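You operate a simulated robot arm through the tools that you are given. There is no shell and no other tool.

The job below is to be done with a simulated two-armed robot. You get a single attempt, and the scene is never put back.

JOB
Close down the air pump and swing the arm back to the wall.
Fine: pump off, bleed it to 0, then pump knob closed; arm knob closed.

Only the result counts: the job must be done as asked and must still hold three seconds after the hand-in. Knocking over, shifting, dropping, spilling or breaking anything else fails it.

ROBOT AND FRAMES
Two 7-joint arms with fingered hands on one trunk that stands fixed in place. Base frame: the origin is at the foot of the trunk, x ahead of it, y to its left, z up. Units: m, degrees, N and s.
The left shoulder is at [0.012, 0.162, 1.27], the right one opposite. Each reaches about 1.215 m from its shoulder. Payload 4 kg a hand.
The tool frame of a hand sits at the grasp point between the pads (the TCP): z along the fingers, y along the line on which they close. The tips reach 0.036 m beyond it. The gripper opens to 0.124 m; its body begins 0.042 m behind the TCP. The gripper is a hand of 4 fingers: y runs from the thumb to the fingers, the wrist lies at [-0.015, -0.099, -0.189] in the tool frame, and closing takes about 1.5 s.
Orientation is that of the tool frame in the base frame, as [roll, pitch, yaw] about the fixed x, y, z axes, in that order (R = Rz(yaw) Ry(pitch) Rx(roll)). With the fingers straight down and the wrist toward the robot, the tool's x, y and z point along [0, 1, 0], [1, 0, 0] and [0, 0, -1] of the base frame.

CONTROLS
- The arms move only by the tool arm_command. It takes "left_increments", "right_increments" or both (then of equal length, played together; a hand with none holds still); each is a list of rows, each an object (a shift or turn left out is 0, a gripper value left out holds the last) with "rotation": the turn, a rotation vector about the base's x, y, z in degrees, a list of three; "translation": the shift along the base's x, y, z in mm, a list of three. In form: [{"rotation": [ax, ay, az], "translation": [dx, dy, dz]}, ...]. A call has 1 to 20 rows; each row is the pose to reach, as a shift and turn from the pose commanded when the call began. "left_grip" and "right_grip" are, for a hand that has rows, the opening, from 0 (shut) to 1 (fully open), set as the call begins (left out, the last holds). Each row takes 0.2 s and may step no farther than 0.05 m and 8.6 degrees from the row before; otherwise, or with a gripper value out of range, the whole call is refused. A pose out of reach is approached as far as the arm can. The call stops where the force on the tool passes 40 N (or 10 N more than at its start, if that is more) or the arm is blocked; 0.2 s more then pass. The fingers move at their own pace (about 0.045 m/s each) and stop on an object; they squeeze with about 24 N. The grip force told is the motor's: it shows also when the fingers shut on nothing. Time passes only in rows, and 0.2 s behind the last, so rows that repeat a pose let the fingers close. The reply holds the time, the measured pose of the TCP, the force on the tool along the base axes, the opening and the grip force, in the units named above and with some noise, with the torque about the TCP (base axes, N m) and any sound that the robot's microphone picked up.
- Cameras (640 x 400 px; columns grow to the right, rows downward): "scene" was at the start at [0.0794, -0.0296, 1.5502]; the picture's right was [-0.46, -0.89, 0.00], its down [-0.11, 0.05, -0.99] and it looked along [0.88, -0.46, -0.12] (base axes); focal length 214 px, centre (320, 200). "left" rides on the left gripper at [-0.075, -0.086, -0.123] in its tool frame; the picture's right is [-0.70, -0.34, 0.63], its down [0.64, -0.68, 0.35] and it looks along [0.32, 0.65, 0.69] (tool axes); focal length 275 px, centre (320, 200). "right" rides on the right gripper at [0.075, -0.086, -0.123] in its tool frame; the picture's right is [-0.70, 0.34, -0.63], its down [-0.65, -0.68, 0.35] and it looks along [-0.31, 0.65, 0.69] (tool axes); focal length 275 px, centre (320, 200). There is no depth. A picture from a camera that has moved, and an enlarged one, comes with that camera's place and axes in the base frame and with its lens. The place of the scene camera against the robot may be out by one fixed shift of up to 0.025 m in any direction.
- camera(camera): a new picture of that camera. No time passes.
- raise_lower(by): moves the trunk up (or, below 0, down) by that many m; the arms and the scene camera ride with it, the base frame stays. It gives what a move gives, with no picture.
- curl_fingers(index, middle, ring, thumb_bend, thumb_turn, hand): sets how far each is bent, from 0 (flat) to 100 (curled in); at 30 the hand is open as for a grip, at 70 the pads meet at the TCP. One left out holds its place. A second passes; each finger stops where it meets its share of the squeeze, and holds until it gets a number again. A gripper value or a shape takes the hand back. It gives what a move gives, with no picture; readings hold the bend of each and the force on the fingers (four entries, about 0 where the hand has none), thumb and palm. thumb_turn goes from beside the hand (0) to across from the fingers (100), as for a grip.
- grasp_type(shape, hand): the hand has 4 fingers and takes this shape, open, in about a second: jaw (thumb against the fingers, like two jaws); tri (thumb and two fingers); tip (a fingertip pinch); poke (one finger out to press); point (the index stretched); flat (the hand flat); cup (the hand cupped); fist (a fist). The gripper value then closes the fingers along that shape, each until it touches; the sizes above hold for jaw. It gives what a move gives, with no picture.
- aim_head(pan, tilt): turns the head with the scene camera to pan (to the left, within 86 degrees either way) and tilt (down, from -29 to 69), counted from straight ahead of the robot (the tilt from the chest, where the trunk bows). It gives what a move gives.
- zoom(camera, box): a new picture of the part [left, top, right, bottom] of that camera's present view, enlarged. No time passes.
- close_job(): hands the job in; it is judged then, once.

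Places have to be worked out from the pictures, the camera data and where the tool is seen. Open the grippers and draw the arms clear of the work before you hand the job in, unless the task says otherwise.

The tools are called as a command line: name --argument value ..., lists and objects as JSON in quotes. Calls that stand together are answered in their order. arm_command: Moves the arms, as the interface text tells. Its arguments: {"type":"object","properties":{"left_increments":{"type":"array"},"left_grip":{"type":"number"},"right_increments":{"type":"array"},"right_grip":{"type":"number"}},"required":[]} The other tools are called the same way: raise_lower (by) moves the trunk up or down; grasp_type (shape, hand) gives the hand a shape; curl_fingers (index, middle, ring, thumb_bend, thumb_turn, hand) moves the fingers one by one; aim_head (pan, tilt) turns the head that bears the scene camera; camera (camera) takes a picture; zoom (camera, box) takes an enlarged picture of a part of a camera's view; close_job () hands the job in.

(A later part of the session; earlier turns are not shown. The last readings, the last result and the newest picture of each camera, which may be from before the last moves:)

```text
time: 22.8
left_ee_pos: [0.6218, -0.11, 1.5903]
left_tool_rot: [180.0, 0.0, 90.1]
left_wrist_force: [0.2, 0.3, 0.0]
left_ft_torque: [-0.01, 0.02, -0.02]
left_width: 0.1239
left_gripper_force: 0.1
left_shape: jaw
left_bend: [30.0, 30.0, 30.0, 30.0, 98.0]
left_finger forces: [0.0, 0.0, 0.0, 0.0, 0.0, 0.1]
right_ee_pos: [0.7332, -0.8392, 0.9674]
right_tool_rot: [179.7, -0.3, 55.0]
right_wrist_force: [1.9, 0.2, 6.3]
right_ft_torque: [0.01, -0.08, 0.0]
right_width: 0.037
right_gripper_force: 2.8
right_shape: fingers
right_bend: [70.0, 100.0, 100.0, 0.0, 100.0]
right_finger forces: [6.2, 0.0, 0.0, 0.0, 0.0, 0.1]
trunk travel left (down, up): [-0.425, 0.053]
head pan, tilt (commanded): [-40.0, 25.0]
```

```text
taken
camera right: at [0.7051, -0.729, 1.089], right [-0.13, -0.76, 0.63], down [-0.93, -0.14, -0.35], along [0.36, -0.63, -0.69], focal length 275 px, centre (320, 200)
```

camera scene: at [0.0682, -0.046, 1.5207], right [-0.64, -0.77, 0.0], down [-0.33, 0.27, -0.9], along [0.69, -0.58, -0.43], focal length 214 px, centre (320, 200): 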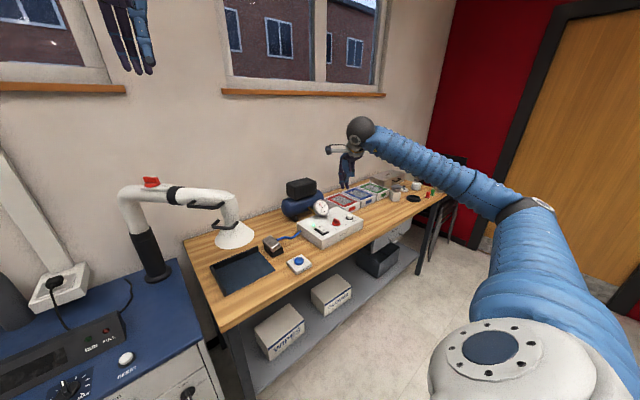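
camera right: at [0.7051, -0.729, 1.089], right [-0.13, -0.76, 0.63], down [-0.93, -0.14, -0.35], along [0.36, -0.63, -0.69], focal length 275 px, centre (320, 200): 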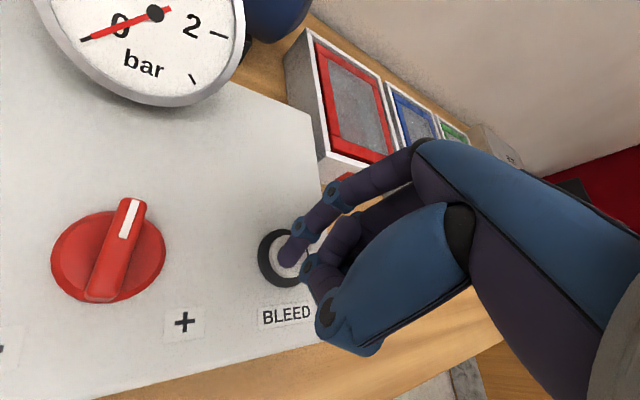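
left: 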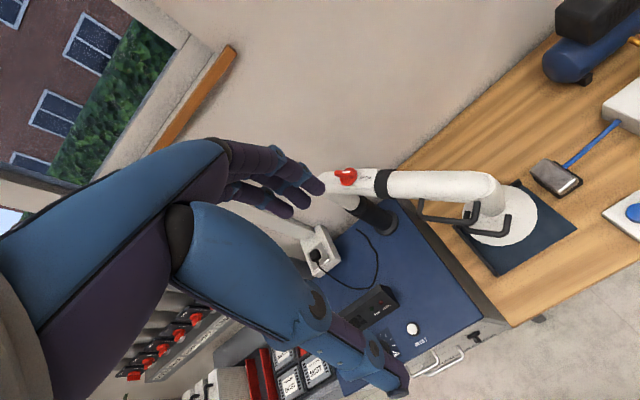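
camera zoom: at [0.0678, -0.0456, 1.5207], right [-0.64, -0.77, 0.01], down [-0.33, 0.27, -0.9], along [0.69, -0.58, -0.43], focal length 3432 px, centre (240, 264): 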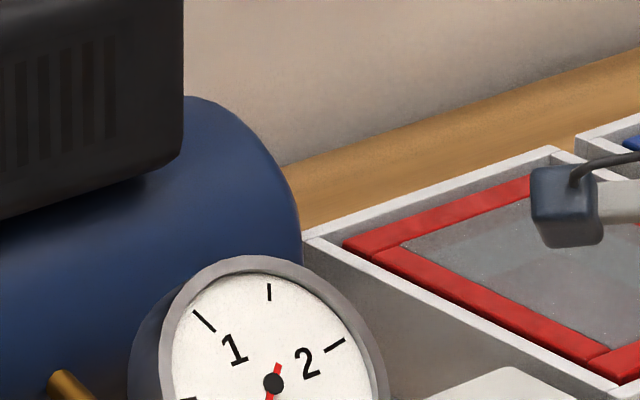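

The needle sits on 0, so I release the button and lift. Then I go above the knob at [0.737,-0.737] and yaw the hand toward 0° (pinch line across the knob's bar) while checking the wrist's range.

arm_command --right_increments '[{"translation": [0, 0, 40]}, {"translation": [0, 0, 80]}, {"translation": [0, 0, 120]}, {"translation": [1, 26, 133], "rotation": [0, 0, -8]}, {"translation": [2, 52, 133], "rotation": [0, 0, -16]}, {"translation": [3, 78, 133], "rotation": [0, 0, -24]}, {"translation": [4, 102, 133], "rotation": [0, 0, -32]}, {"translation": [4, 102, 133], "rotation": [0, 0, -40]}, {"translation": [4, 102, 133], "rotation": [0, 0, -48]}, {"translation": [4, 102, 133], "rotation": [0, 0, -56]}, {"translation": [4, 102, 133], "rotation": [0, 0, -62]}]'

grasp_type --shape "tri" --hand "right"

camera --camera "right"

zoom --camera "scene" --box '[270, 130, 430, 260]'

```text
time: 25.2
left_ee_pos: [0.6229, -0.1105, 1.5904]
left_tool_rot: [-180.0, 0.0, 90.0]
left_wrist_force: [0.0, 0.1, 0.6]
left_ft_torque: [0.0, -0.02, 0.04]
left_width: 0.1234
left_gripper_force: 0.2
left_shape: jaw
left_bend: [30.0, 30.0, 30.0, 30.0, 98.0]
left_finger forces: [0.0, 0.1, 0.0, 0.0, 0.0, 0.0]
right_ee_pos: [0.7375, -0.7375, 1.1002]
right_tool_rot: [179.7, -0.2, -7.1]
right_wrist_force: [0.8, -0.3, -0.2]
right_ft_torque: [-0.02, -0.02, 0.0]
right_width: 0.0374
right_gripper_force: 0.1
right_shape: fingers
right_bend: [70.0, 100.0, 100.0, 0.0, 100.0]
right_finger forces: [0.0, 0.0, 0.0, 0.1, 0.0, 0.1]
trunk travel left (down, up): [-0.425, 0.053]
head pan, tilt (commanded): [-40.0, 25.0]
```

```text
time: 26.1
left_ee_pos: [0.6227, -0.1099, 1.5906]
left_tool_rot: [180.0, 0.1, 90.1]
left_wrist_force: [0.4, -0.2, 0.7]
left_ft_torque: [0.01, -0.01, -0.01]
left_width: 0.1237
left_gripper_force: 0.1
left_shape: jaw
left_bend: [30.0, 30.0, 30.0, 30.0, 98.0]
left_finger forces: [0.0, 0.0, 0.1, 0.1, 0.0, 0.0]
right_ee_pos: [0.7368, -0.7374, 1.0998]
right_tool_rot: [179.6, -0.3, -7.0]
right_wrist_force: [0.2, 0.2, 0.7]
right_ft_torque: [-0.01, 0.01, 0.01]
right_width: 0.124
right_gripper_force: 0.1
right_shape: tri
right_bend: [30.0, 30.0, 99.0, 30.0, 98.0]
right_finger forces: [0.0, 0.1, 0.0, 0.0, 0.0, 0.0]
trunk travel left (down, up): [-0.425, 0.053]
head pan, tilt (commanded): [-40.0, 25.0]
```

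```text
taken
camera right: at [0.8222, -0.6612, 1.2216], right [-0.73, -0.24, 0.63], down [-0.56, 0.75, -0.35], along [-0.39, -0.61, -0.69], focal length 275 px, centre (320, 200)
```

right: 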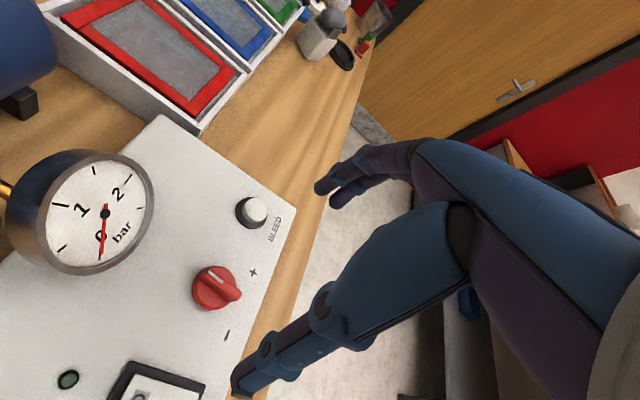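

```text
3.08 times, centred on (350, 195) of scene
camera zoom: at [0.0683, -0.0461, 1.5207], right [-0.64, -0.77, 0.01], down [-0.33, 0.27, -0.9], along [0.69, -0.58, -0.43], focal length 660 px, centre (228, 215)
```

zoom: 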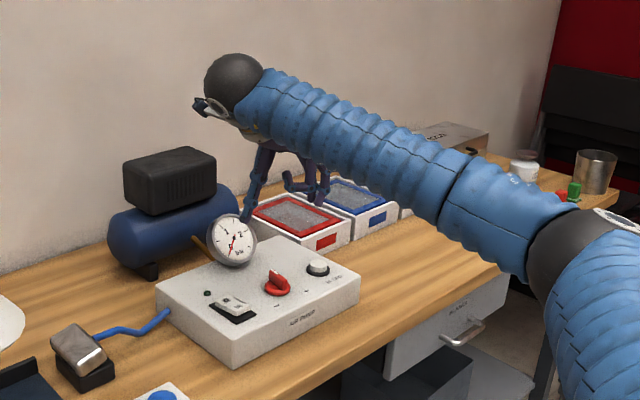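

Yaw -7° is reachable and the gauge still shows 0. I test the other end of the yaw range in the air above the knob before gripping it.

arm_command --right_increments '[{"rotation": [0, 0, 8]}, {"rotation": [0, 0, 16]}, {"rotation": [0, 0, 24]}, {"rotation": [0, 0, 32]}, {"rotation": [0, 0, 40]}, {"rotation": [0, 0, 48]}, {"rotation": [0, 0, 56]}, {"rotation": [0, 0, 64]}, {"rotation": [0, 0, 72]}, {"rotation": [0, 0, 80]}, {"rotation": [0, 0, 88]}, {"rotation": [0, 0, 96]}, {"rotation": [0, 0, 104]}, {"rotation": [0, 0, 112]}, {"rotation": [0, 0, 120]}, {"rotation": [0, 0, 128]}, {"rotation": [0, 0, 136]}, {"rotation": [0, 0, 144]}]'

camera --camera "scene"

```text
time: 29.9
left_ee_pos: [0.621, -0.1098, 1.5924]
left_tool_rot: [180.0, 0.1, 90.1]
left_wrist_force: [0.0, -0.4, 0.8]
left_ft_torque: [0.02, -0.03, -0.04]
left_width: 0.1236
left_gripper_force: 0.1
left_shape: jaw
left_bend: [30.0, 30.0, 30.0, 30.0, 98.0]
left_finger forces: [0.0, 0.0, 0.1, 0.0, 0.0, 0.0]
right_ee_pos: [0.7444, -0.7042, 1.1077]
right_tool_rot: [179.1, 1.3, 91.0]
right_wrist_force: [0.1, -0.3, 0.2]
right_ft_torque: [-0.02, 0.0, 0.0]
right_width: 0.1242
right_gripper_force: 0.2
right_shape: tri
right_bend: [30.0, 30.0, 99.0, 30.0, 98.0]
right_finger forces: [0.0, 0.1, 0.1, 0.1, 0.1, 0.0]
right hand out of reach, approached as far as the arm can: row 12, 13, 14, 15, 16, 17, 18
trunk travel left (down, up): [-0.425, 0.053]
head pan, tilt (commanded): [-40.0, 25.0]
```

```text
taken
camera scene: at [0.0673, -0.0446, 1.5209], right [-0.64, -0.77, 0.01], down [-0.33, 0.27, -0.9], along [0.69, -0.58, -0.43], focal length 214 px, centre (320, 200)
```

scene: 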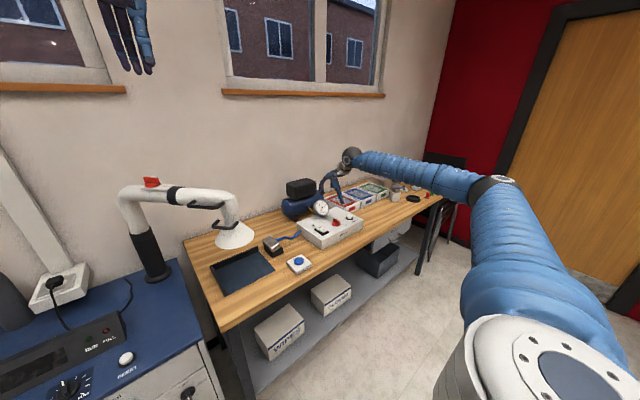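

Yaw is limited to about 81° here, so I'll need two grips: first pinching the bar's sides (yaw −6→81°), then a second one across it. I look closer at the knob for its height.

zoom --camera "scene" --box '[320, 200, 360, 235]'

camera --camera "right"

```text
11.43 times, centred on (340, 218) of scene
camera zoom: at [0.0673, -0.0446, 1.5209], right [-0.64, -0.77, 0.01], down [-0.33, 0.27, -0.9], along [0.69, -0.58, -0.43], focal length 2451 px, centre (91, 0)
```

zoom: 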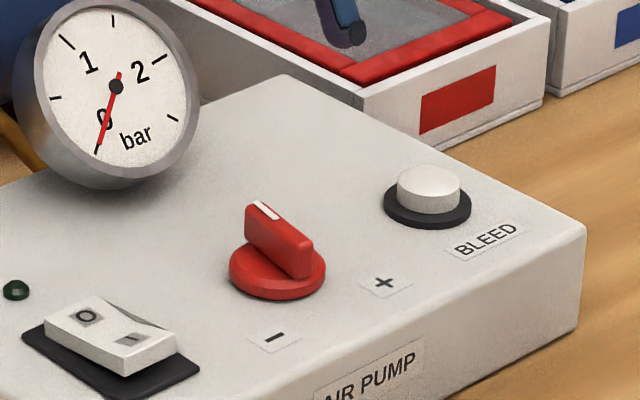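

```text
taken
camera right: at [0.6554, -0.6287, 1.2277], right [0.34, -0.68, 0.65], down [-0.67, -0.66, -0.34], along [0.67, -0.32, -0.67], focal length 275 px, centre (320, 200)
```

right: 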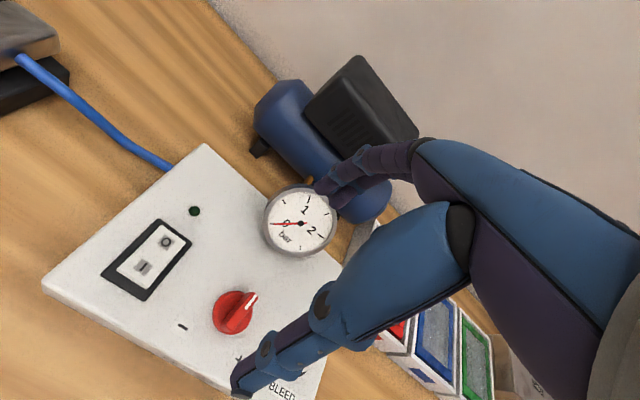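

The knob's bar is about 20 mm tall (top z≈0.954) on a 44 mm disc. I rotate back to about yaw −7° over the knob, closing the hand to around 6 cm opening.

arm_command --right_increments '[{"rotation": [0, 0, -8], "translation": [0, -3, 0]}, {"rotation": [0, 0, -16], "translation": [0, -6, 0]}, {"rotation": [0, 0, -24], "translation": [-2, -9, 0]}, {"rotation": [0, 0, -32], "translation": [-3, -12, 0]}, {"rotation": [0, 0, -40], "translation": [-4, -16, 0]}, {"rotation": [0, 0, -48], "translation": [-5, -20, 0]}, {"rotation": [0, 0, -56], "translation": [-6, -24, 0]}, {"rotation": [0, 0, -64], "translation": [-7, -28, 0]}, {"rotation": [0, 0, -72], "translation": [-7, -33, 0]}, {"rotation": [0, 0, -80], "translation": [-7, -33, 0]}, {"rotation": [0, 0, -88], "translation": [-7, -33, 0]}, {"rotation": [0, 0, -96], "translation": [-7, -33, 0]}]' --right_grip 0.45

camera --camera "right"

```text
time: 32.5
left_ee_pos: [0.6223, -0.1113, 1.5912]
left_tool_rot: [-180.0, -0.1, 90.0]
left_wrist_force: [0.2, -0.5, 0.1]
left_ft_torque: [0.01, 0.03, -0.01]
left_width: 0.1235
left_gripper_force: 0.0
left_shape: jaw
left_bend: [30.0, 30.0, 30.0, 30.0, 98.0]
left_finger forces: [0.0, 0.0, 0.0, 0.1, 0.0, 0.0]
right_ee_pos: [0.7391, -0.7369, 1.1072]
right_tool_rot: [179.1, 1.3, -5.1]
right_wrist_force: [-0.8, 0.2, 0.0]
right_ft_torque: [-0.02, 0.01, 0.01]
right_width: 0.0563
right_gripper_force: 0.0
right_shape: tri
right_bend: [44.0, 48.0, 99.0, 57.0, 100.0]
right_finger forces: [0.0, 0.0, 0.0, 0.0, 0.1, 0.0]
trunk travel left (down, up): [-0.425, 0.053]
head pan, tilt (commanded): [-40.0, 25.0]
```

```text
taken
camera right: at [0.8241, -0.6576, 1.2263], right [-0.71, -0.26, 0.65], down [-0.59, 0.73, -0.34], along [-0.39, -0.63, -0.67], focal length 275 px, centre (320, 200)
```

right: 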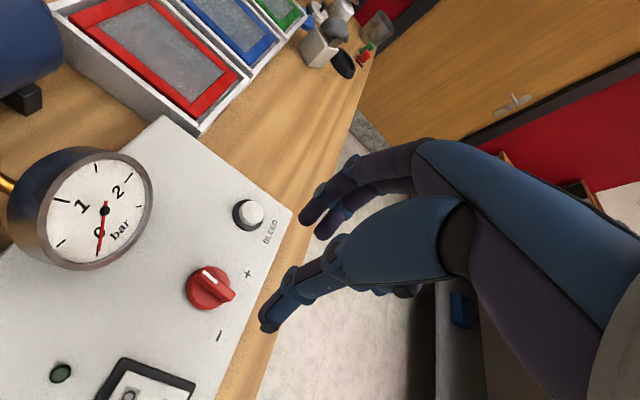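

I level the hand, set yaw ≈ −9° along the bar, and descend to just above the knob top to check alignment.

arm_command --right_increments '[{"rotation": [0.8, -1.4, -4], "translation": [1, 0, -25]}, {"rotation": [0.8, -1.4, -4], "translation": [1, 0, -60]}, {"rotation": [0.8, -1.4, -4], "translation": [1, 0, -85]}, {"rotation": [0.8, -1.4, -4], "translation": [1, 0, -100]}]'

camera --camera "right"

zoom --camera "scene" --box '[300, 170, 380, 240]'

```text
time: 33.5
left_ee_pos: [0.6233, -0.111, 1.5911]
left_tool_rot: [180.0, 0.0, 90.2]
left_wrist_force: [0.4, -0.5, 0.5]
left_ft_torque: [0.01, 0.0, 0.01]
left_width: 0.1238
left_gripper_force: 0.0
left_shape: jaw
left_bend: [30.0, 30.0, 30.0, 30.0, 98.0]
left_finger forces: [0.0, 0.0, 0.1, 0.1, 0.1, 0.0]
right_ee_pos: [0.7371, -0.738, 1.0048]
right_tool_rot: [-180.0, 0.1, -9.1]
right_wrist_force: [-0.1, 0.6, 0.3]
right_ft_torque: [-0.02, -0.01, 0.04]
right_width: 0.0561
right_gripper_force: 0.0
right_shape: tri
right_bend: [44.0, 48.0, 99.0, 57.0, 100.0]
right_finger forces: [0.1, 0.0, 0.1, 0.0, 0.0, 0.1]
trunk travel left (down, up): [-0.425, 0.053]
head pan, tilt (commanded): [-40.0, 25.0]
```

```text
taken
camera right: at [0.826, -0.6654, 1.1275], right [-0.74, -0.22, 0.63], down [-0.53, 0.78, -0.34], along [-0.41, -0.59, -0.69], focal length 275 px, centre (320, 200)
```

right: 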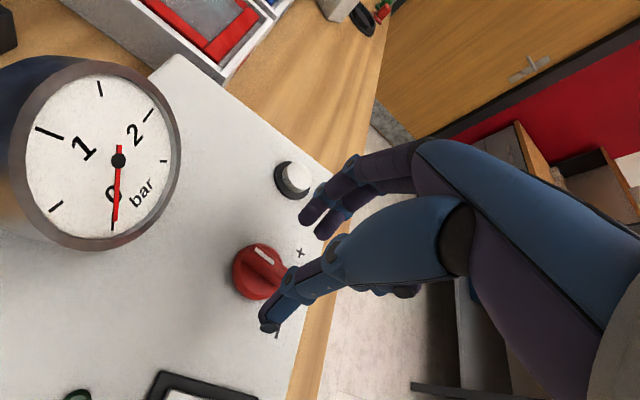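

```text
5.71 times, centred on (340, 205) of scene
camera zoom: at [0.0687, -0.0463, 1.5206], right [-0.64, -0.77, 0.01], down [-0.33, 0.27, -0.9], along [0.69, -0.58, -0.43], focal length 1226 px, centre (206, 171)
```

zoom: 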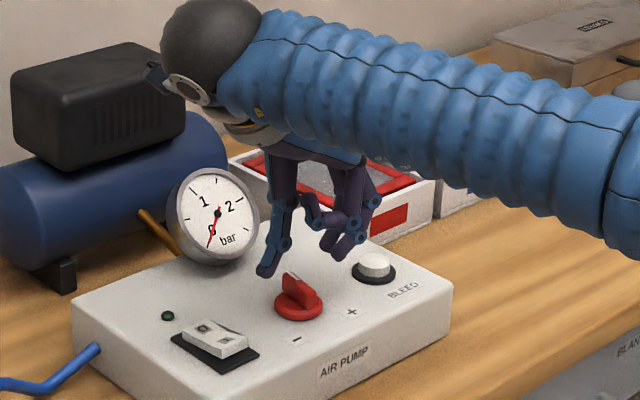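

The bar centre sits at about [0.742,-0.736], 4 mm further in x. I shift and descend so the fingertips straddle the bar, TCP z≈0.978.

arm_command --right_increments '[{"translation": [4, 1, -9]}, {"translation": [5, 1, -18]}, {"translation": [5, 1, -26]}]'

camera --camera "right"

zoom --camera "scene" --box '[310, 180, 370, 230]'

```text
time: 34.3
left_ee_pos: [0.6229, -0.1109, 1.5914]
left_tool_rot: [180.0, 0.0, 90.0]
left_wrist_force: [-0.1, -0.5, 0.8]
left_ft_torque: [-0.01, 0.01, -0.01]
left_width: 0.1236
left_gripper_force: 0.0
left_shape: jaw
left_bend: [30.0, 30.0, 30.0, 30.0, 98.0]
left_finger forces: [0.0, 0.0, 0.0, 0.1, 0.0, 0.1]
right_ee_pos: [0.7422, -0.7367, 0.9806]
right_tool_rot: [-179.8, -0.1, -9.1]
right_wrist_force: [-0.4, 1.1, -0.1]
right_ft_torque: [0.0, 0.01, -0.01]
right_width: 0.0562
right_gripper_force: 0.1
right_shape: tri
right_bend: [44.0, 48.0, 99.0, 57.0, 100.0]
right_finger forces: [0.0, 0.0, 0.0, 0.0, 0.1, 0.0]
trunk travel left (down, up): [-0.425, 0.053]
head pan, tilt (commanded): [-40.0, 25.0]
```

```text
taken
camera right: at [0.8301, -0.6644, 1.103], right [-0.74, -0.22, 0.63], down [-0.53, 0.78, -0.35], along [-0.41, -0.59, -0.69], focal length 275 px, centre (320, 200)
```

right: 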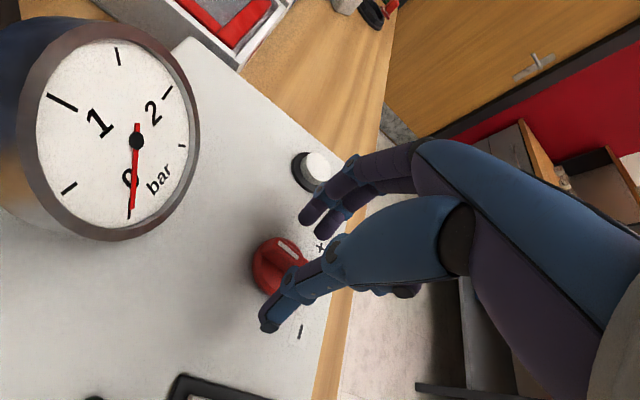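

```text
8.00 times, centred on (340, 205) of scene
camera zoom: at [0.0681, -0.046, 1.5207], right [-0.64, -0.77, 0.0], down [-0.33, 0.27, -0.9], along [0.69, -0.58, -0.43], focal length 1716 px, centre (160, 160)
```

zoom: 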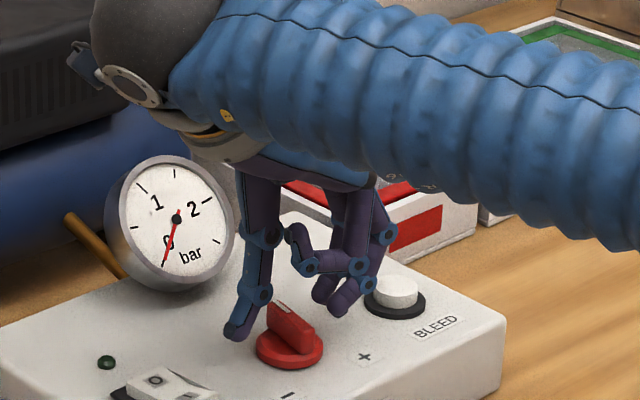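

The thumb and two fingers straddle the bar. I close the pinch now, holding the pose.

arm_command --right_increments '[{"translation": [0, 0, 0]}, {"translation": [0, 0, 0]}, {"translation": [0, 0, 0]}, {"translation": [0, 0, 0]}, {"translation": [0, 0, 0]}, {"translation": [0, 0, 0]}, {"translation": [0, 0, 0]}]' --right_grip 0.0

camera --camera "right"

zoom --camera "scene" --box '[310, 180, 370, 230]'

```text
time: 35.9
left_ee_pos: [0.6221, -0.1102, 1.5915]
left_tool_rot: [179.9, 0.0, 90.0]
left_wrist_force: [0.0, -0.1, -0.2]
left_ft_torque: [0.04, -0.01, -0.03]
left_width: 0.1238
left_gripper_force: 0.0
left_shape: jaw
left_bend: [30.0, 30.0, 30.0, 30.0, 98.0]
left_finger forces: [0.0, 0.1, 0.1, 0.1, 0.0, 0.1]
right_ee_pos: [0.7433, -0.7359, 0.9813]
right_tool_rot: [-179.7, -0.2, -9.1]
right_wrist_force: [0.0, -2.4, 5.3]
right_ft_torque: [-0.1, 0.01, -0.03]
right_width: 0.0053
right_gripper_force: 24.1
right_shape: tri
right_bend: [63.0, 65.0, 100.0, 70.0, 100.0]
right_finger forces: [10.9, 10.3, 0.1, 0.0, 21.5, 0.1]
trunk travel left (down, up): [-0.425, 0.053]
head pan, tilt (commanded): [-40.0, 25.0]
```

```text
taken
camera right: at [0.83, -0.6643, 1.1036], right [-0.74, -0.22, 0.63], down [-0.53, 0.78, -0.35], along [-0.41, -0.59, -0.69], focal length 275 px, centre (320, 200)
```

right: 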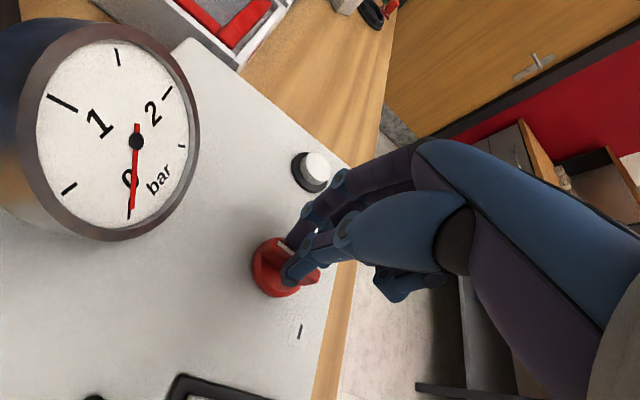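

```text
8.00 times, centred on (340, 205) of scene
camera zoom: at [0.0679, -0.0459, 1.5207], right [-0.64, -0.77, 0.0], down [-0.33, 0.27, -0.9], along [0.69, -0.58, -0.43], focal length 1716 px, centre (160, 160)
```

zoom: 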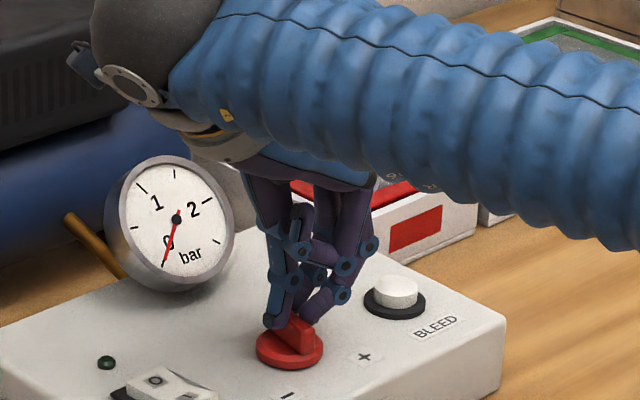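

The bar is gripped with about 21 N. I twist the knob counter-clockwise (toward −) by 40° first.

arm_command --right_increments '[{"rotation": [0, 0, 5]}, {"rotation": [0, 0, 10]}, {"rotation": [0, 0, 15]}, {"rotation": [0, 0, 20]}, {"rotation": [0, 0, 25]}, {"rotation": [0, 0, 30]}, {"rotation": [0, 0, 35]}, {"rotation": [0, 0, 40]}]'

camera --camera "right"

zoom --camera "scene" --box '[310, 180, 370, 230]'

```text
time: 37.7
left_ee_pos: [0.6207, -0.1096, 1.5912]
left_tool_rot: [180.0, -0.1, 90.1]
left_wrist_force: [-0.1, -0.3, -0.7]
left_ft_torque: [0.02, 0.01, -0.03]
left_width: 0.124
left_gripper_force: 0.0
left_shape: jaw
left_bend: [30.0, 30.0, 30.0, 30.0, 98.0]
left_finger forces: [0.0, 0.0, 0.0, 0.0, 0.0, 0.0]
right_ee_pos: [0.7422, -0.7352, 0.9827]
right_tool_rot: [-180.0, -0.1, 31.1]
right_wrist_force: [-8.4, -0.7, 8.4]
right_ft_torque: [-0.1, 0.24, -0.06]
right_width: 0.0048
right_gripper_force: 23.6
right_shape: tri
right_bend: [72.0, 65.0, 100.0, 70.0, 100.0]
right_finger forces: [12.3, 11.2, 0.0, 0.0, 22.7, 0.1]
trunk travel left (down, up): [-0.425, 0.053]
head pan, tilt (commanded): [-40.0, 25.0]
```

```text
taken
camera right: at [0.7623, -0.6248, 1.105], right [-0.42, -0.65, 0.63], down [-0.9, 0.25, -0.35], along [0.06, -0.72, -0.69], focal length 275 px, centre (320, 200)
```

right: 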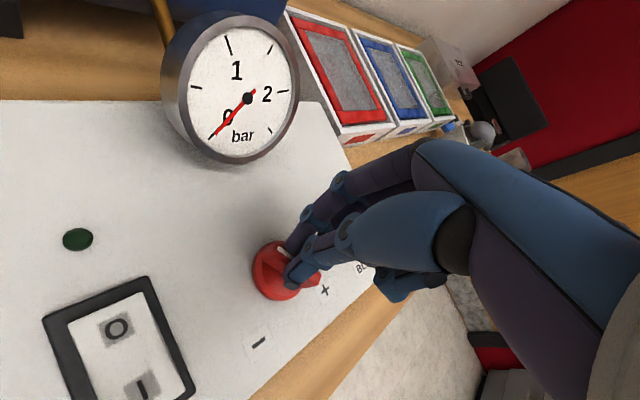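

```text
8.00 times, centred on (340, 205) of scene
camera zoom: at [0.0667, -0.0456, 1.5208], right [-0.64, -0.77, 0.0], down [-0.33, 0.27, -0.9], along [0.69, -0.58, -0.43], focal length 1716 px, centre (160, 160)
```

zoom: 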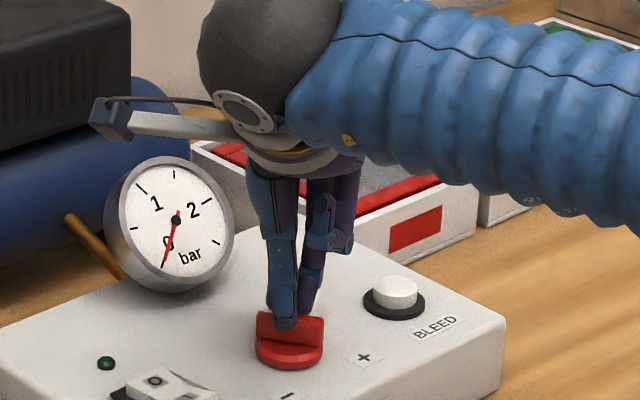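

The knob turns with the hand. I continue to yaw ≈ 79°, near the wrist's limit.

arm_command --right_increments '[{"rotation": [0, 0, 5], "translation": [-1, 0, 0]}, {"rotation": [0, 0, 10], "translation": [-1, 0, 0]}, {"rotation": [0, 0, 15], "translation": [-1, 0, 0]}, {"rotation": [0, 0, 20], "translation": [-1, 0, 0]}, {"rotation": [0, 0, 25], "translation": [-1, 0, 0]}, {"rotation": [0, 0, 30], "translation": [-1, 0, 0]}, {"rotation": [0, 0, 35], "translation": [-1, 0, 0]}, {"rotation": [0, 0, 40], "translation": [-1, 0, 0]}, {"rotation": [0, 0, 45], "translation": [-1, 0, 0]}, {"rotation": [0, 0, 48], "translation": [-1, 0, 0]}]'

camera --camera "right"

zoom --camera "scene" --box '[310, 180, 370, 230]'

```text
time: 39.9
left_ee_pos: [0.6213, -0.1103, 1.5903]
left_tool_rot: [179.9, 0.0, 90.0]
left_wrist_force: [0.6, 0.5, -0.3]
left_ft_torque: [0.01, 0.02, 0.0]
left_width: 0.1237
left_gripper_force: 0.0
left_shape: jaw
left_bend: [30.0, 30.0, 30.0, 30.0, 98.0]
left_finger forces: [0.0, 0.0, 0.0, 0.1, 0.0, 0.1]
right_ee_pos: [0.7402, -0.7355, 0.9819]
right_tool_rot: [180.0, 0.0, 79.0]
right_wrist_force: [-14.2, 0.7, 7.2]
right_ft_torque: [0.0, 0.45, -0.1]
right_width: 0.0062
right_gripper_force: 23.8
right_shape: tri
right_bend: [72.0, 67.0, 100.0, 70.0, 100.0]
right_finger forces: [7.9, 7.7, 0.1, 0.1, 29.6, 0.0]
trunk travel left (down, up): [-0.425, 0.053]
head pan, tilt (commanded): [-40.0, 25.0]
```

```text
taken
camera right: at [0.6715, -0.6473, 1.1046], right [0.2, -0.75, 0.63], down [-0.79, -0.5, -0.35], along [0.58, -0.43, -0.69], focal length 275 px, centre (320, 200)
```

right: 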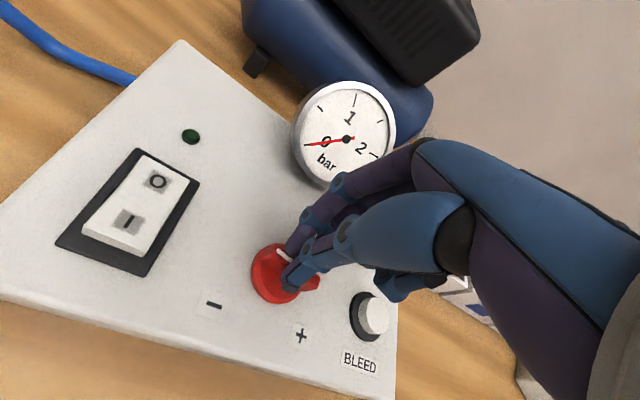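

```text
8.00 times, centred on (340, 205) of scene
camera zoom: at [0.0663, -0.0457, 1.5208], right [-0.64, -0.77, 0.0], down [-0.33, 0.27, -0.9], along [0.69, -0.58, -0.43], focal length 1716 px, centre (160, 160)
```

zoom: 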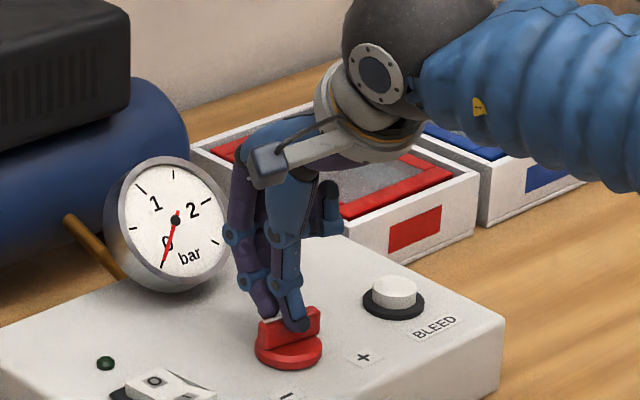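

The knob followed to about 80°. I open the fingers, lift straight up, and look at the bar's new angle.

arm_command --right_increments '[{"translation": [-2, 0, 0]}, {"translation": [-2, 0, 0]}, {"translation": [-2, 0, 0]}, {"translation": [-2, 0, 0]}, {"translation": [-2, 0, 15]}, {"translation": [-2, 0, 40]}, {"translation": [-2, 0, 75]}, {"translation": [-2, 0, 110]}]' --right_grip 0.45

camera --camera "right"

zoom --camera "scene" --box '[310, 180, 370, 230]'

```text
time: 41.7
left_ee_pos: [0.6215, -0.1102, 1.5901]
left_tool_rot: [-180.0, -0.1, 90.0]
left_wrist_force: [0.0, 0.7, -0.4]
left_ft_torque: [-0.01, 0.0, 0.03]
left_width: 0.1234
left_gripper_force: 0.0
left_shape: jaw
left_bend: [30.0, 30.0, 30.0, 30.0, 98.0]
left_finger forces: [0.0, 0.0, 0.0, 0.0, 0.0, 0.1]
right_ee_pos: [0.7381, -0.7363, 1.0904]
right_tool_rot: [-179.9, 0.0, 78.9]
right_wrist_force: [1.1, -0.7, 1.3]
right_ft_torque: [0.02, -0.01, -0.05]
right_width: 0.0556
right_gripper_force: 0.0
right_shape: tri
right_bend: [44.0, 48.0, 99.0, 57.0, 100.0]
right_finger forces: [0.1, 0.0, 0.1, 0.0, 0.0, 0.0]
trunk travel left (down, up): [-0.425, 0.053]
head pan, tilt (commanded): [-40.0, 25.0]
```

```text
taken
camera right: at [0.6693, -0.6465, 1.2125], right [0.2, -0.75, 0.63], down [-0.79, -0.5, -0.35], along [0.58, -0.43, -0.69], focal length 275 px, centre (320, 200)
```

right: 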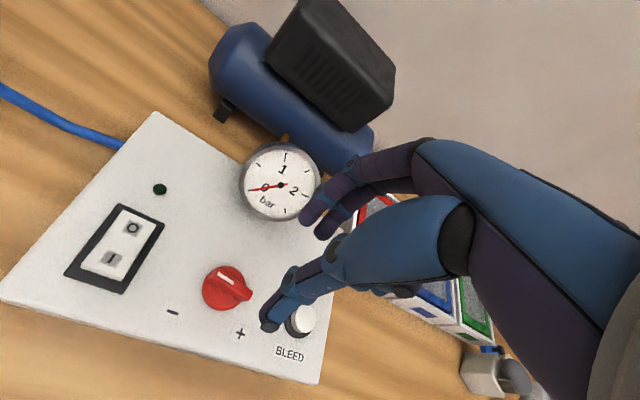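

```text
8.00 times, centred on (340, 205) of scene
camera zoom: at [0.0678, -0.0456, 1.5207], right [-0.64, -0.77, 0.01], down [-0.33, 0.27, -0.9], along [0.69, -0.58, -0.43], focal length 1716 px, centre (160, 160)
```

zoom: 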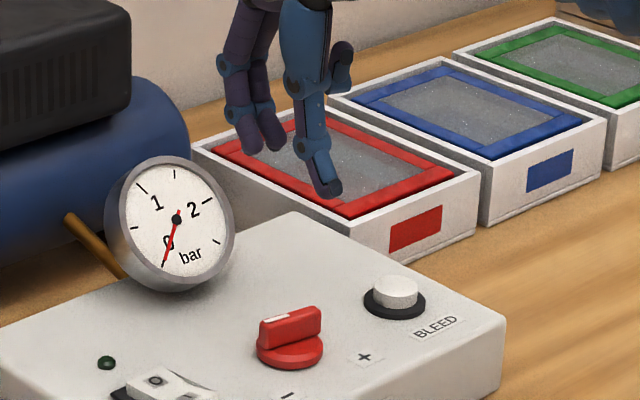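

The pointer now faces about +y (roughly 78°), and the box hasn't moved. For the second grip I rotate the hand back to yaw ≈ −12° so the fingers close on the bar's two ends, opening a little wider.

arm_command --right_increments '[{"rotation": [0, 0, -8]}, {"rotation": [0, 0, -16]}, {"rotation": [0, 0, -24]}, {"rotation": [0, 0, -32]}, {"rotation": [0, 0, -40]}, {"rotation": [0, 0, -48]}, {"rotation": [0, 0, -56]}, {"rotation": [0, 0, -64]}, {"rotation": [0, 0, -72]}, {"rotation": [0, 0, -80]}, {"rotation": [0, 0, -88]}, {"rotation": [0, 0, -91]}, {"rotation": [0, 0, -91], "translation": [0, 0, -40]}, {"rotation": [0, 0, -91], "translation": [0, 0, -75]}]' --right_grip 0.62

camera --camera "right"

zoom --camera "scene" --box '[310, 180, 370, 230]'

```text
time: 44.7
left_ee_pos: [0.6221, -0.1112, 1.5898]
left_tool_rot: [180.0, 0.0, 90.1]
left_wrist_force: [0.0, 0.6, 0.4]
left_ft_torque: [0.02, -0.03, 0.02]
left_width: 0.1238
left_gripper_force: 0.0
left_shape: jaw
left_bend: [30.0, 30.0, 30.0, 30.0, 98.0]
left_finger forces: [0.0, 0.0, 0.1, 0.0, 0.0, 0.0]
right_ee_pos: [0.7412, -0.7366, 1.0167]
right_tool_rot: [-179.9, 0.0, -12.1]
right_wrist_force: [0.2, 0.1, -0.2]
right_ft_torque: [0.01, -0.03, 0.03]
right_width: 0.0766
right_gripper_force: 0.0
right_shape: tri
right_bend: [37.0, 41.0, 99.0, 52.0, 99.0]
right_finger forces: [0.0, 0.1, 0.1, 0.0, 0.0, 0.0]
trunk travel left (down, up): [-0.425, 0.053]
head pan, tilt (commanded): [-40.0, 25.0]
```

```text
taken
camera right: at [0.8329, -0.6702, 1.1384], right [-0.75, -0.18, 0.63], down [-0.49, 0.8, -0.34], along [-0.44, -0.57, -0.69], focal length 275 px, centre (320, 200)
```

right: 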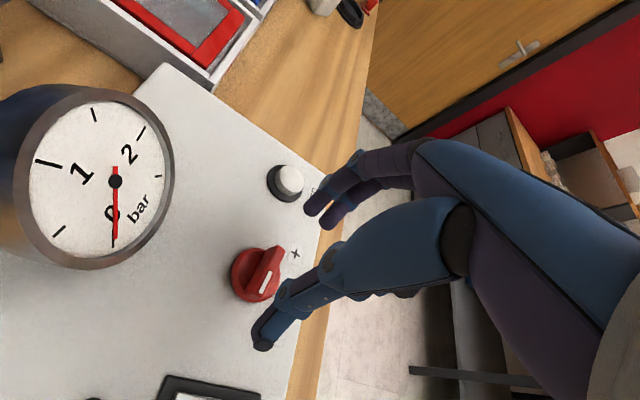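

```text
8.00 times, centred on (340, 205) of scene
camera zoom: at [0.0686, -0.0463, 1.5206], right [-0.64, -0.77, 0.01], down [-0.33, 0.27, -0.9], along [0.69, -0.58, -0.43], focal length 1716 px, centre (160, 160)
```

zoom: 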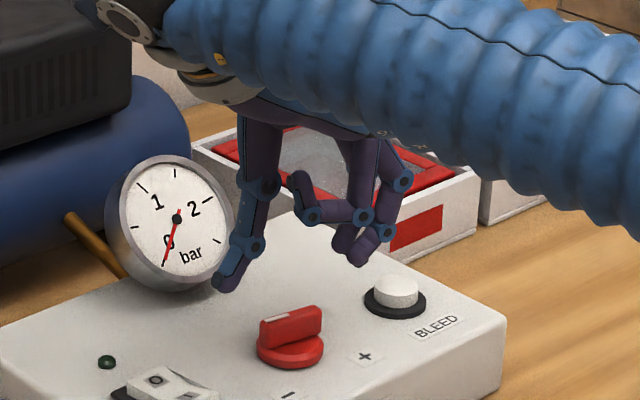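

The bar now lies along y (pointer at ≈80°), centred near [0.744,-0.737]. I shift 6 mm in x so the two fingers straddle the bar's end, and go down to TCP z≈0.968.

arm_command --right_increments '[{"rotation": [0, 0, 2], "translation": [6, -1, -12]}, {"rotation": [0, 0, 2], "translation": [6, -1, -25]}, {"rotation": [0, 0, 2], "translation": [6, -1, -38]}, {"rotation": [0, 0, 2], "translation": [6, -1, -48]}]'

camera --camera "right"

zoom --camera "scene" --box '[310, 180, 370, 230]'

```text
time: 45.7
left_ee_pos: [0.6224, -0.111, 1.5902]
left_tool_rot: [-180.0, 0.0, 90.1]
left_wrist_force: [0.9, -0.3, 0.0]
left_ft_torque: [-0.02, 0.0, -0.01]
left_width: 0.1238
left_gripper_force: 0.1
left_shape: jaw
left_bend: [30.0, 30.0, 30.0, 30.0, 98.0]
left_finger forces: [0.1, 0.0, 0.0, 0.0, 0.1, 0.0]
right_ee_pos: [0.7481, -0.7374, 0.9665]
right_tool_rot: [-179.9, 0.0, -10.2]
right_wrist_force: [0.4, -0.3, -0.9]
right_ft_torque: [0.01, -0.04, 0.0]
right_width: 0.0766
right_gripper_force: 0.1
right_shape: tri
right_bend: [37.0, 41.0, 99.0, 52.0, 99.0]
right_finger forces: [0.0, 0.1, 0.1, 0.0, 0.0, 0.0]
trunk travel left (down, up): [-0.425, 0.053]
head pan, tilt (commanded): [-40.0, 25.0]
```

```text
taken
camera right: at [0.8362, -0.6668, 1.0896], right [-0.74, -0.21, 0.63], down [-0.52, 0.78, -0.34], along [-0.42, -0.58, -0.69], focal length 275 px, centre (320, 200)
```

right: 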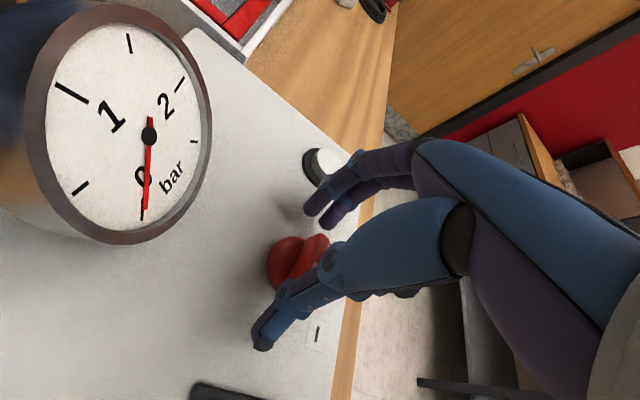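

```text
8.00 times, centred on (340, 205) of scene
camera zoom: at [0.0685, -0.0463, 1.5206], right [-0.64, -0.77, 0.0], down [-0.33, 0.27, -0.9], along [0.69, -0.58, -0.43], focal length 1716 px, centre (160, 160)
```

zoom: 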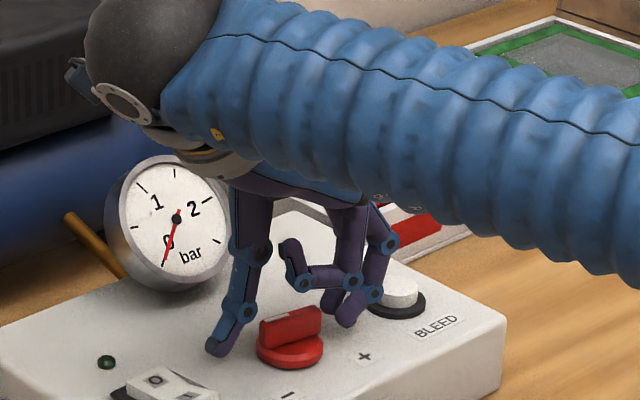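

The thumb and fingers are around the bar's ends. I close the grip while holding.

arm_command --right_increments '[{"translation": [0, 0, 0]}, {"translation": [0, 0, 0]}, {"translation": [0, 0, 0]}, {"translation": [0, 0, 0]}, {"translation": [0, 0, 0]}, {"translation": [0, 0, 0]}, {"translation": [0, 0, 0]}]' --right_grip 0.0

camera --camera "right"

zoom --camera "scene" --box '[310, 180, 370, 230]'

```text
time: 47.3
left_ee_pos: [0.6221, -0.1131, 1.5907]
left_tool_rot: [180.0, -0.1, 90.0]
left_wrist_force: [-0.4, -0.1, -0.2]
left_ft_torque: [0.01, 0.0, 0.03]
left_width: 0.1239
left_gripper_force: 0.1
left_shape: jaw
left_bend: [30.0, 30.0, 30.0, 30.0, 98.0]
left_finger forces: [0.1, 0.0, 0.0, 0.0, 0.0, 0.1]
right_ee_pos: [0.7459, -0.7384, 0.968]
right_tool_rot: [-179.9, -0.2, -10.3]
right_wrist_force: [9.1, -21.0, 13.6]
right_ft_torque: [-0.82, -0.19, 0.15]
right_width: 0.011
right_gripper_force: 24.0
right_shape: tri
right_bend: [70.0, 56.0, 100.0, 68.0, 99.0]
right_finger forces: [0.1, 23.9, 0.1, 0.0, 0.0, 0.0]
trunk travel left (down, up): [-0.425, 0.053]
head pan, tilt (commanded): [-40.0, 25.0]
```

```text
taken
camera right: at [0.8354, -0.6688, 1.0914], right [-0.75, -0.21, 0.63], down [-0.51, 0.79, -0.35], along [-0.42, -0.58, -0.69], focal length 275 px, centre (320, 200)
```

right: 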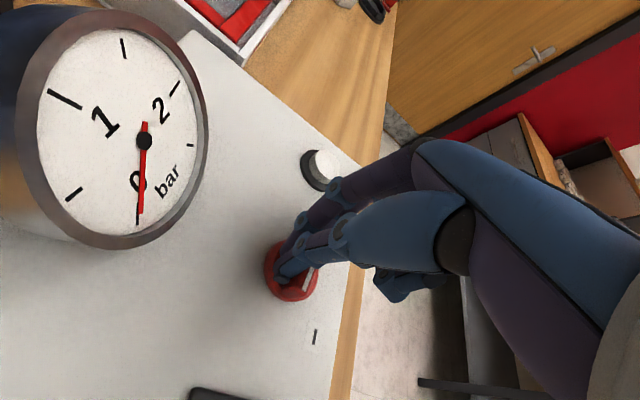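

```text
8.00 times, centred on (340, 205) of scene
camera zoom: at [0.0677, -0.0473, 1.5207], right [-0.64, -0.77, 0.0], down [-0.33, 0.27, -0.9], along [0.69, -0.58, -0.43], focal length 1716 px, centre (160, 160)
```

zoom: 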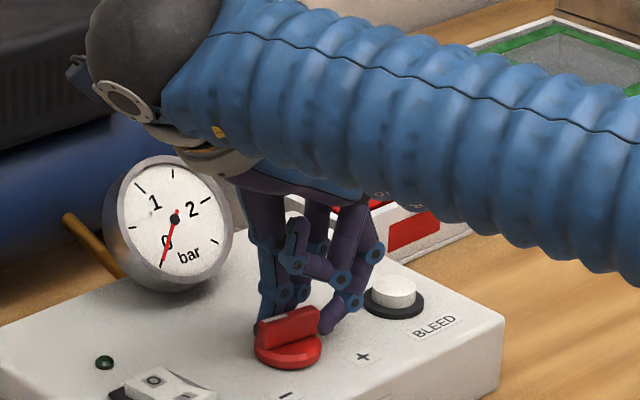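

The thumb slipped past the bar on its +x side while the middle finger pushed the end, so I was too far in +x. I open again and shift about 6 mm back in −x at the same height.

arm_command --right_increments '[{"translation": [0, 0, 0]}, {"translation": [0, 0, 0]}, {"translation": [0, 0, 0]}, {"translation": [0, 0, 0]}, {"translation": [0, 0, 0]}, {"translation": [-3, 1, 0]}, {"translation": [-6, 1, 0]}]' --right_grip 0.62

camera --camera "right"

zoom --camera "scene" --box '[310, 180, 370, 230]'

```text
time: 48.9
left_ee_pos: [0.6236, -0.1116, 1.5914]
left_tool_rot: [-180.0, 0.1, 90.1]
left_wrist_force: [0.6, 0.7, -0.1]
left_ft_torque: [-0.02, -0.01, 0.02]
left_width: 0.1237
left_gripper_force: 0.1
left_shape: jaw
left_bend: [30.0, 30.0, 30.0, 30.0, 98.0]
left_finger forces: [0.0, 0.0, 0.1, 0.0, 0.1, 0.1]
right_ee_pos: [0.7407, -0.7357, 0.9693]
right_tool_rot: [-179.9, 0.0, -10.0]
right_wrist_force: [-0.1, -0.5, 0.5]
right_ft_torque: [-0.02, 0.02, 0.0]
right_width: 0.0767
right_gripper_force: 0.0
right_shape: tri
right_bend: [37.0, 41.0, 99.0, 52.0, 99.0]
right_finger forces: [0.0, 0.1, 0.0, 0.0, 0.0, 0.0]
trunk travel left (down, up): [-0.425, 0.053]
head pan, tilt (commanded): [-40.0, 25.0]
```

```text
taken
camera right: at [0.8299, -0.6658, 1.0903], right [-0.74, -0.21, 0.63], down [-0.52, 0.78, -0.34], along [-0.42, -0.58, -0.69], focal length 275 px, centre (320, 200)
```

right: 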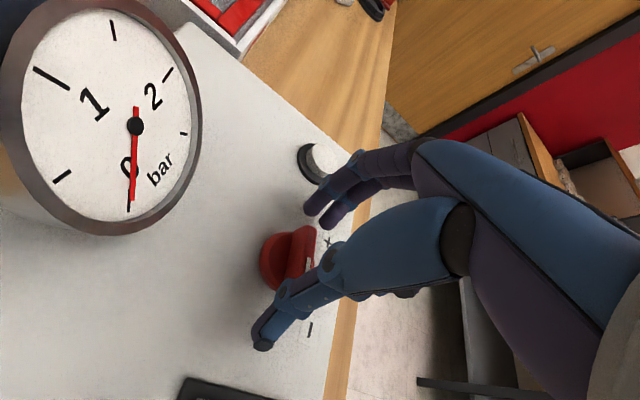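

```text
8.00 times, centred on (340, 205) of scene
camera zoom: at [0.0683, -0.0461, 1.5207], right [-0.64, -0.77, 0.01], down [-0.33, 0.27, -0.9], along [0.69, -0.58, -0.43], focal length 1716 px, centre (160, 160)
```

zoom: 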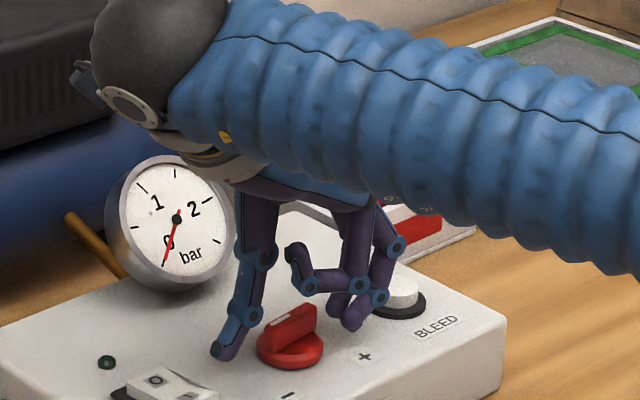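

I zoom more tightly on the knob to read its angle and see where the digits sit relative to the bar's ends.

zoom --camera "scene" --box '[325, 205, 355, 230]'

zoom --camera "right" --box '[230, 170, 370, 370]'

```text
16.00 times, centred on (340, 218) of scene
camera zoom: at [0.0683, -0.0461, 1.5207], right [-0.64, -0.77, 0.01], down [-0.33, 0.27, -0.9], along [0.69, -0.58, -0.43], focal length 3432 px, centre (0, -80)
```

zoom: 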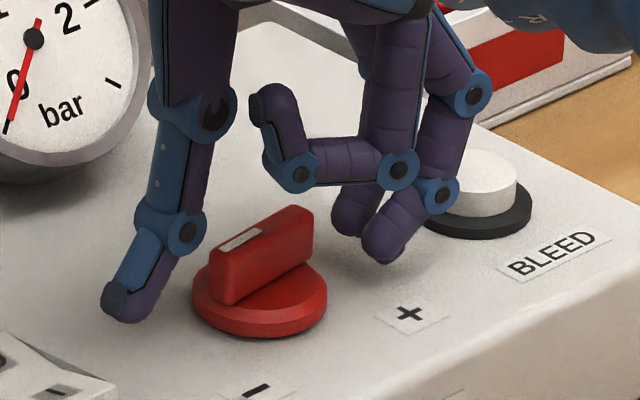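

```text
2.00 times, centred on (300, 270) of right
camera zoom: at [0.8299, -0.6658, 1.0903], right [-0.74, -0.21, 0.63], down [-0.52, 0.78, -0.34], along [-0.42, -0.58, -0.69], focal length 551 px, centre (360, 60)
```

zoom: 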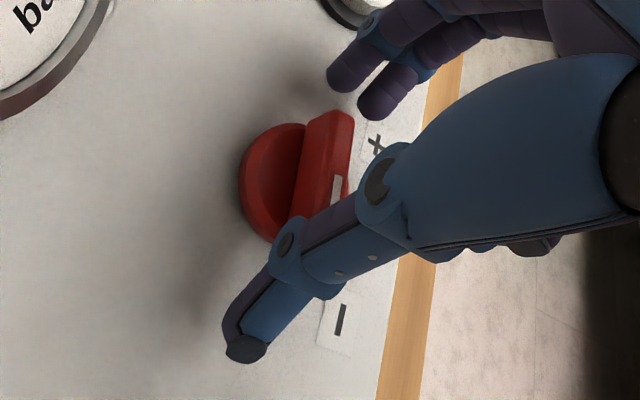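

The close-up shows the knob actually advanced to ≈94°. A cleaner way to finish: curl the index away and use thumb (on the bar's +x side) and middle finger (on the −x side) as a two-prong wrench. I lift and set the fingers.

arm_command --right_increments '[{"translation": [0, 0, 15]}, {"translation": [0, 0, 35]}, {"translation": [3, 0, 45], "rotation": [0, 0, -5]}]'

curl_fingers --hand "right" --index 100 --middle 58 --ring 100 --thumb_bend 63 --thumb_turn 100

camera --camera "right"

zoom --camera "scene" --box '[310, 180, 370, 230]'

```text
time: 49.7
left_ee_pos: [0.624, -0.1101, 1.5903]
left_tool_rot: [-179.9, 0.0, 90.0]
left_wrist_force: [1.0, 0.1, -0.1]
left_ft_torque: [0.0, 0.02, 0.01]
left_width: 0.1236
left_gripper_force: 0.0
left_shape: jaw
left_bend: [30.0, 30.0, 30.0, 30.0, 98.0]
left_finger forces: [0.0, 0.0, 0.0, 0.0, 0.0, 0.1]
right_ee_pos: [0.7438, -0.7354, 1.0123]
right_tool_rot: [180.0, -0.1, -15.1]
right_wrist_force: [0.5, -0.1, 0.4]
right_ft_torque: [0.02, 0.0, 0.02]
right_width: 0.0764
right_gripper_force: 0.1
right_shape: tri
right_bend: [37.0, 41.0, 99.0, 52.0, 99.0]
right_finger forces: [0.0, 0.0, 0.0, 0.0, 0.0, 0.1]
trunk travel left (down, up): [-0.425, 0.053]
head pan, tilt (commanded): [-40.0, 25.0]
```

```text
time: 50.7
left_ee_pos: [0.6227, -0.1111, 1.5911]
left_tool_rot: [180.0, 0.0, 90.2]
left_wrist_force: [0.6, 0.4, -0.1]
left_ft_torque: [-0.02, 0.02, 0.01]
left_width: 0.1236
left_gripper_force: 0.1
left_shape: jaw
left_bend: [30.0, 30.0, 30.0, 30.0, 98.0]
left_finger forces: [0.1, 0.0, 0.0, 0.0, 0.0, 0.0]
right_ee_pos: [0.7432, -0.7365, 1.0146]
right_tool_rot: [-179.9, 0.1, -15.1]
right_wrist_force: [-0.1, 0.6, 0.4]
right_ft_torque: [-0.02, 0.0, 0.0]
right_width: 0.0072
right_gripper_force: 0.1
right_shape: fingers
right_bend: [75.0, 57.0, 100.0, 62.0, 100.0]
right_finger forces: [0.0, 0.0, 0.0, 0.1, 0.1, 0.0]
trunk travel left (down, up): [-0.425, 0.053]
head pan, tilt (commanded): [-40.0, 25.0]
```

```text
taken
camera right: at [0.8386, -0.6739, 1.1357], right [-0.76, -0.15, 0.63], down [-0.45, 0.83, -0.35], along [-0.47, -0.54, -0.69], focal length 275 px, centre (320, 200)
```

right: 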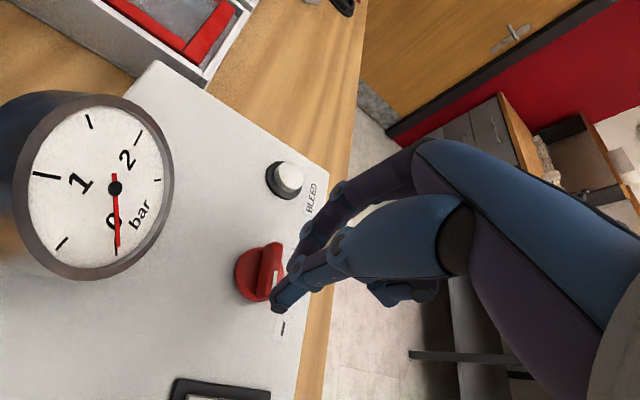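

```text
8.00 times, centred on (340, 205) of scene
camera zoom: at [0.0684, -0.046, 1.5207], right [-0.64, -0.77, 0.01], down [-0.33, 0.27, -0.9], along [0.69, -0.58, -0.43], focal length 1716 px, centre (160, 160)
```

zoom: 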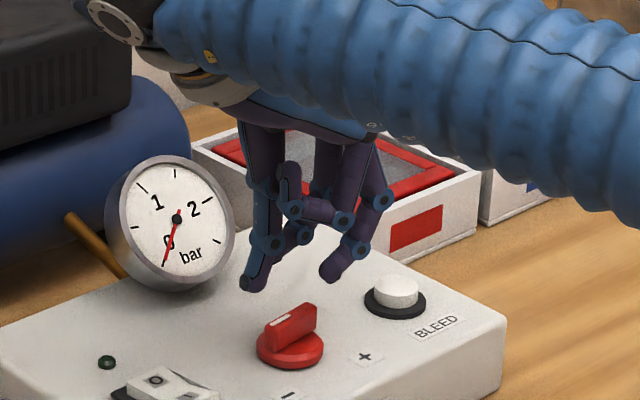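

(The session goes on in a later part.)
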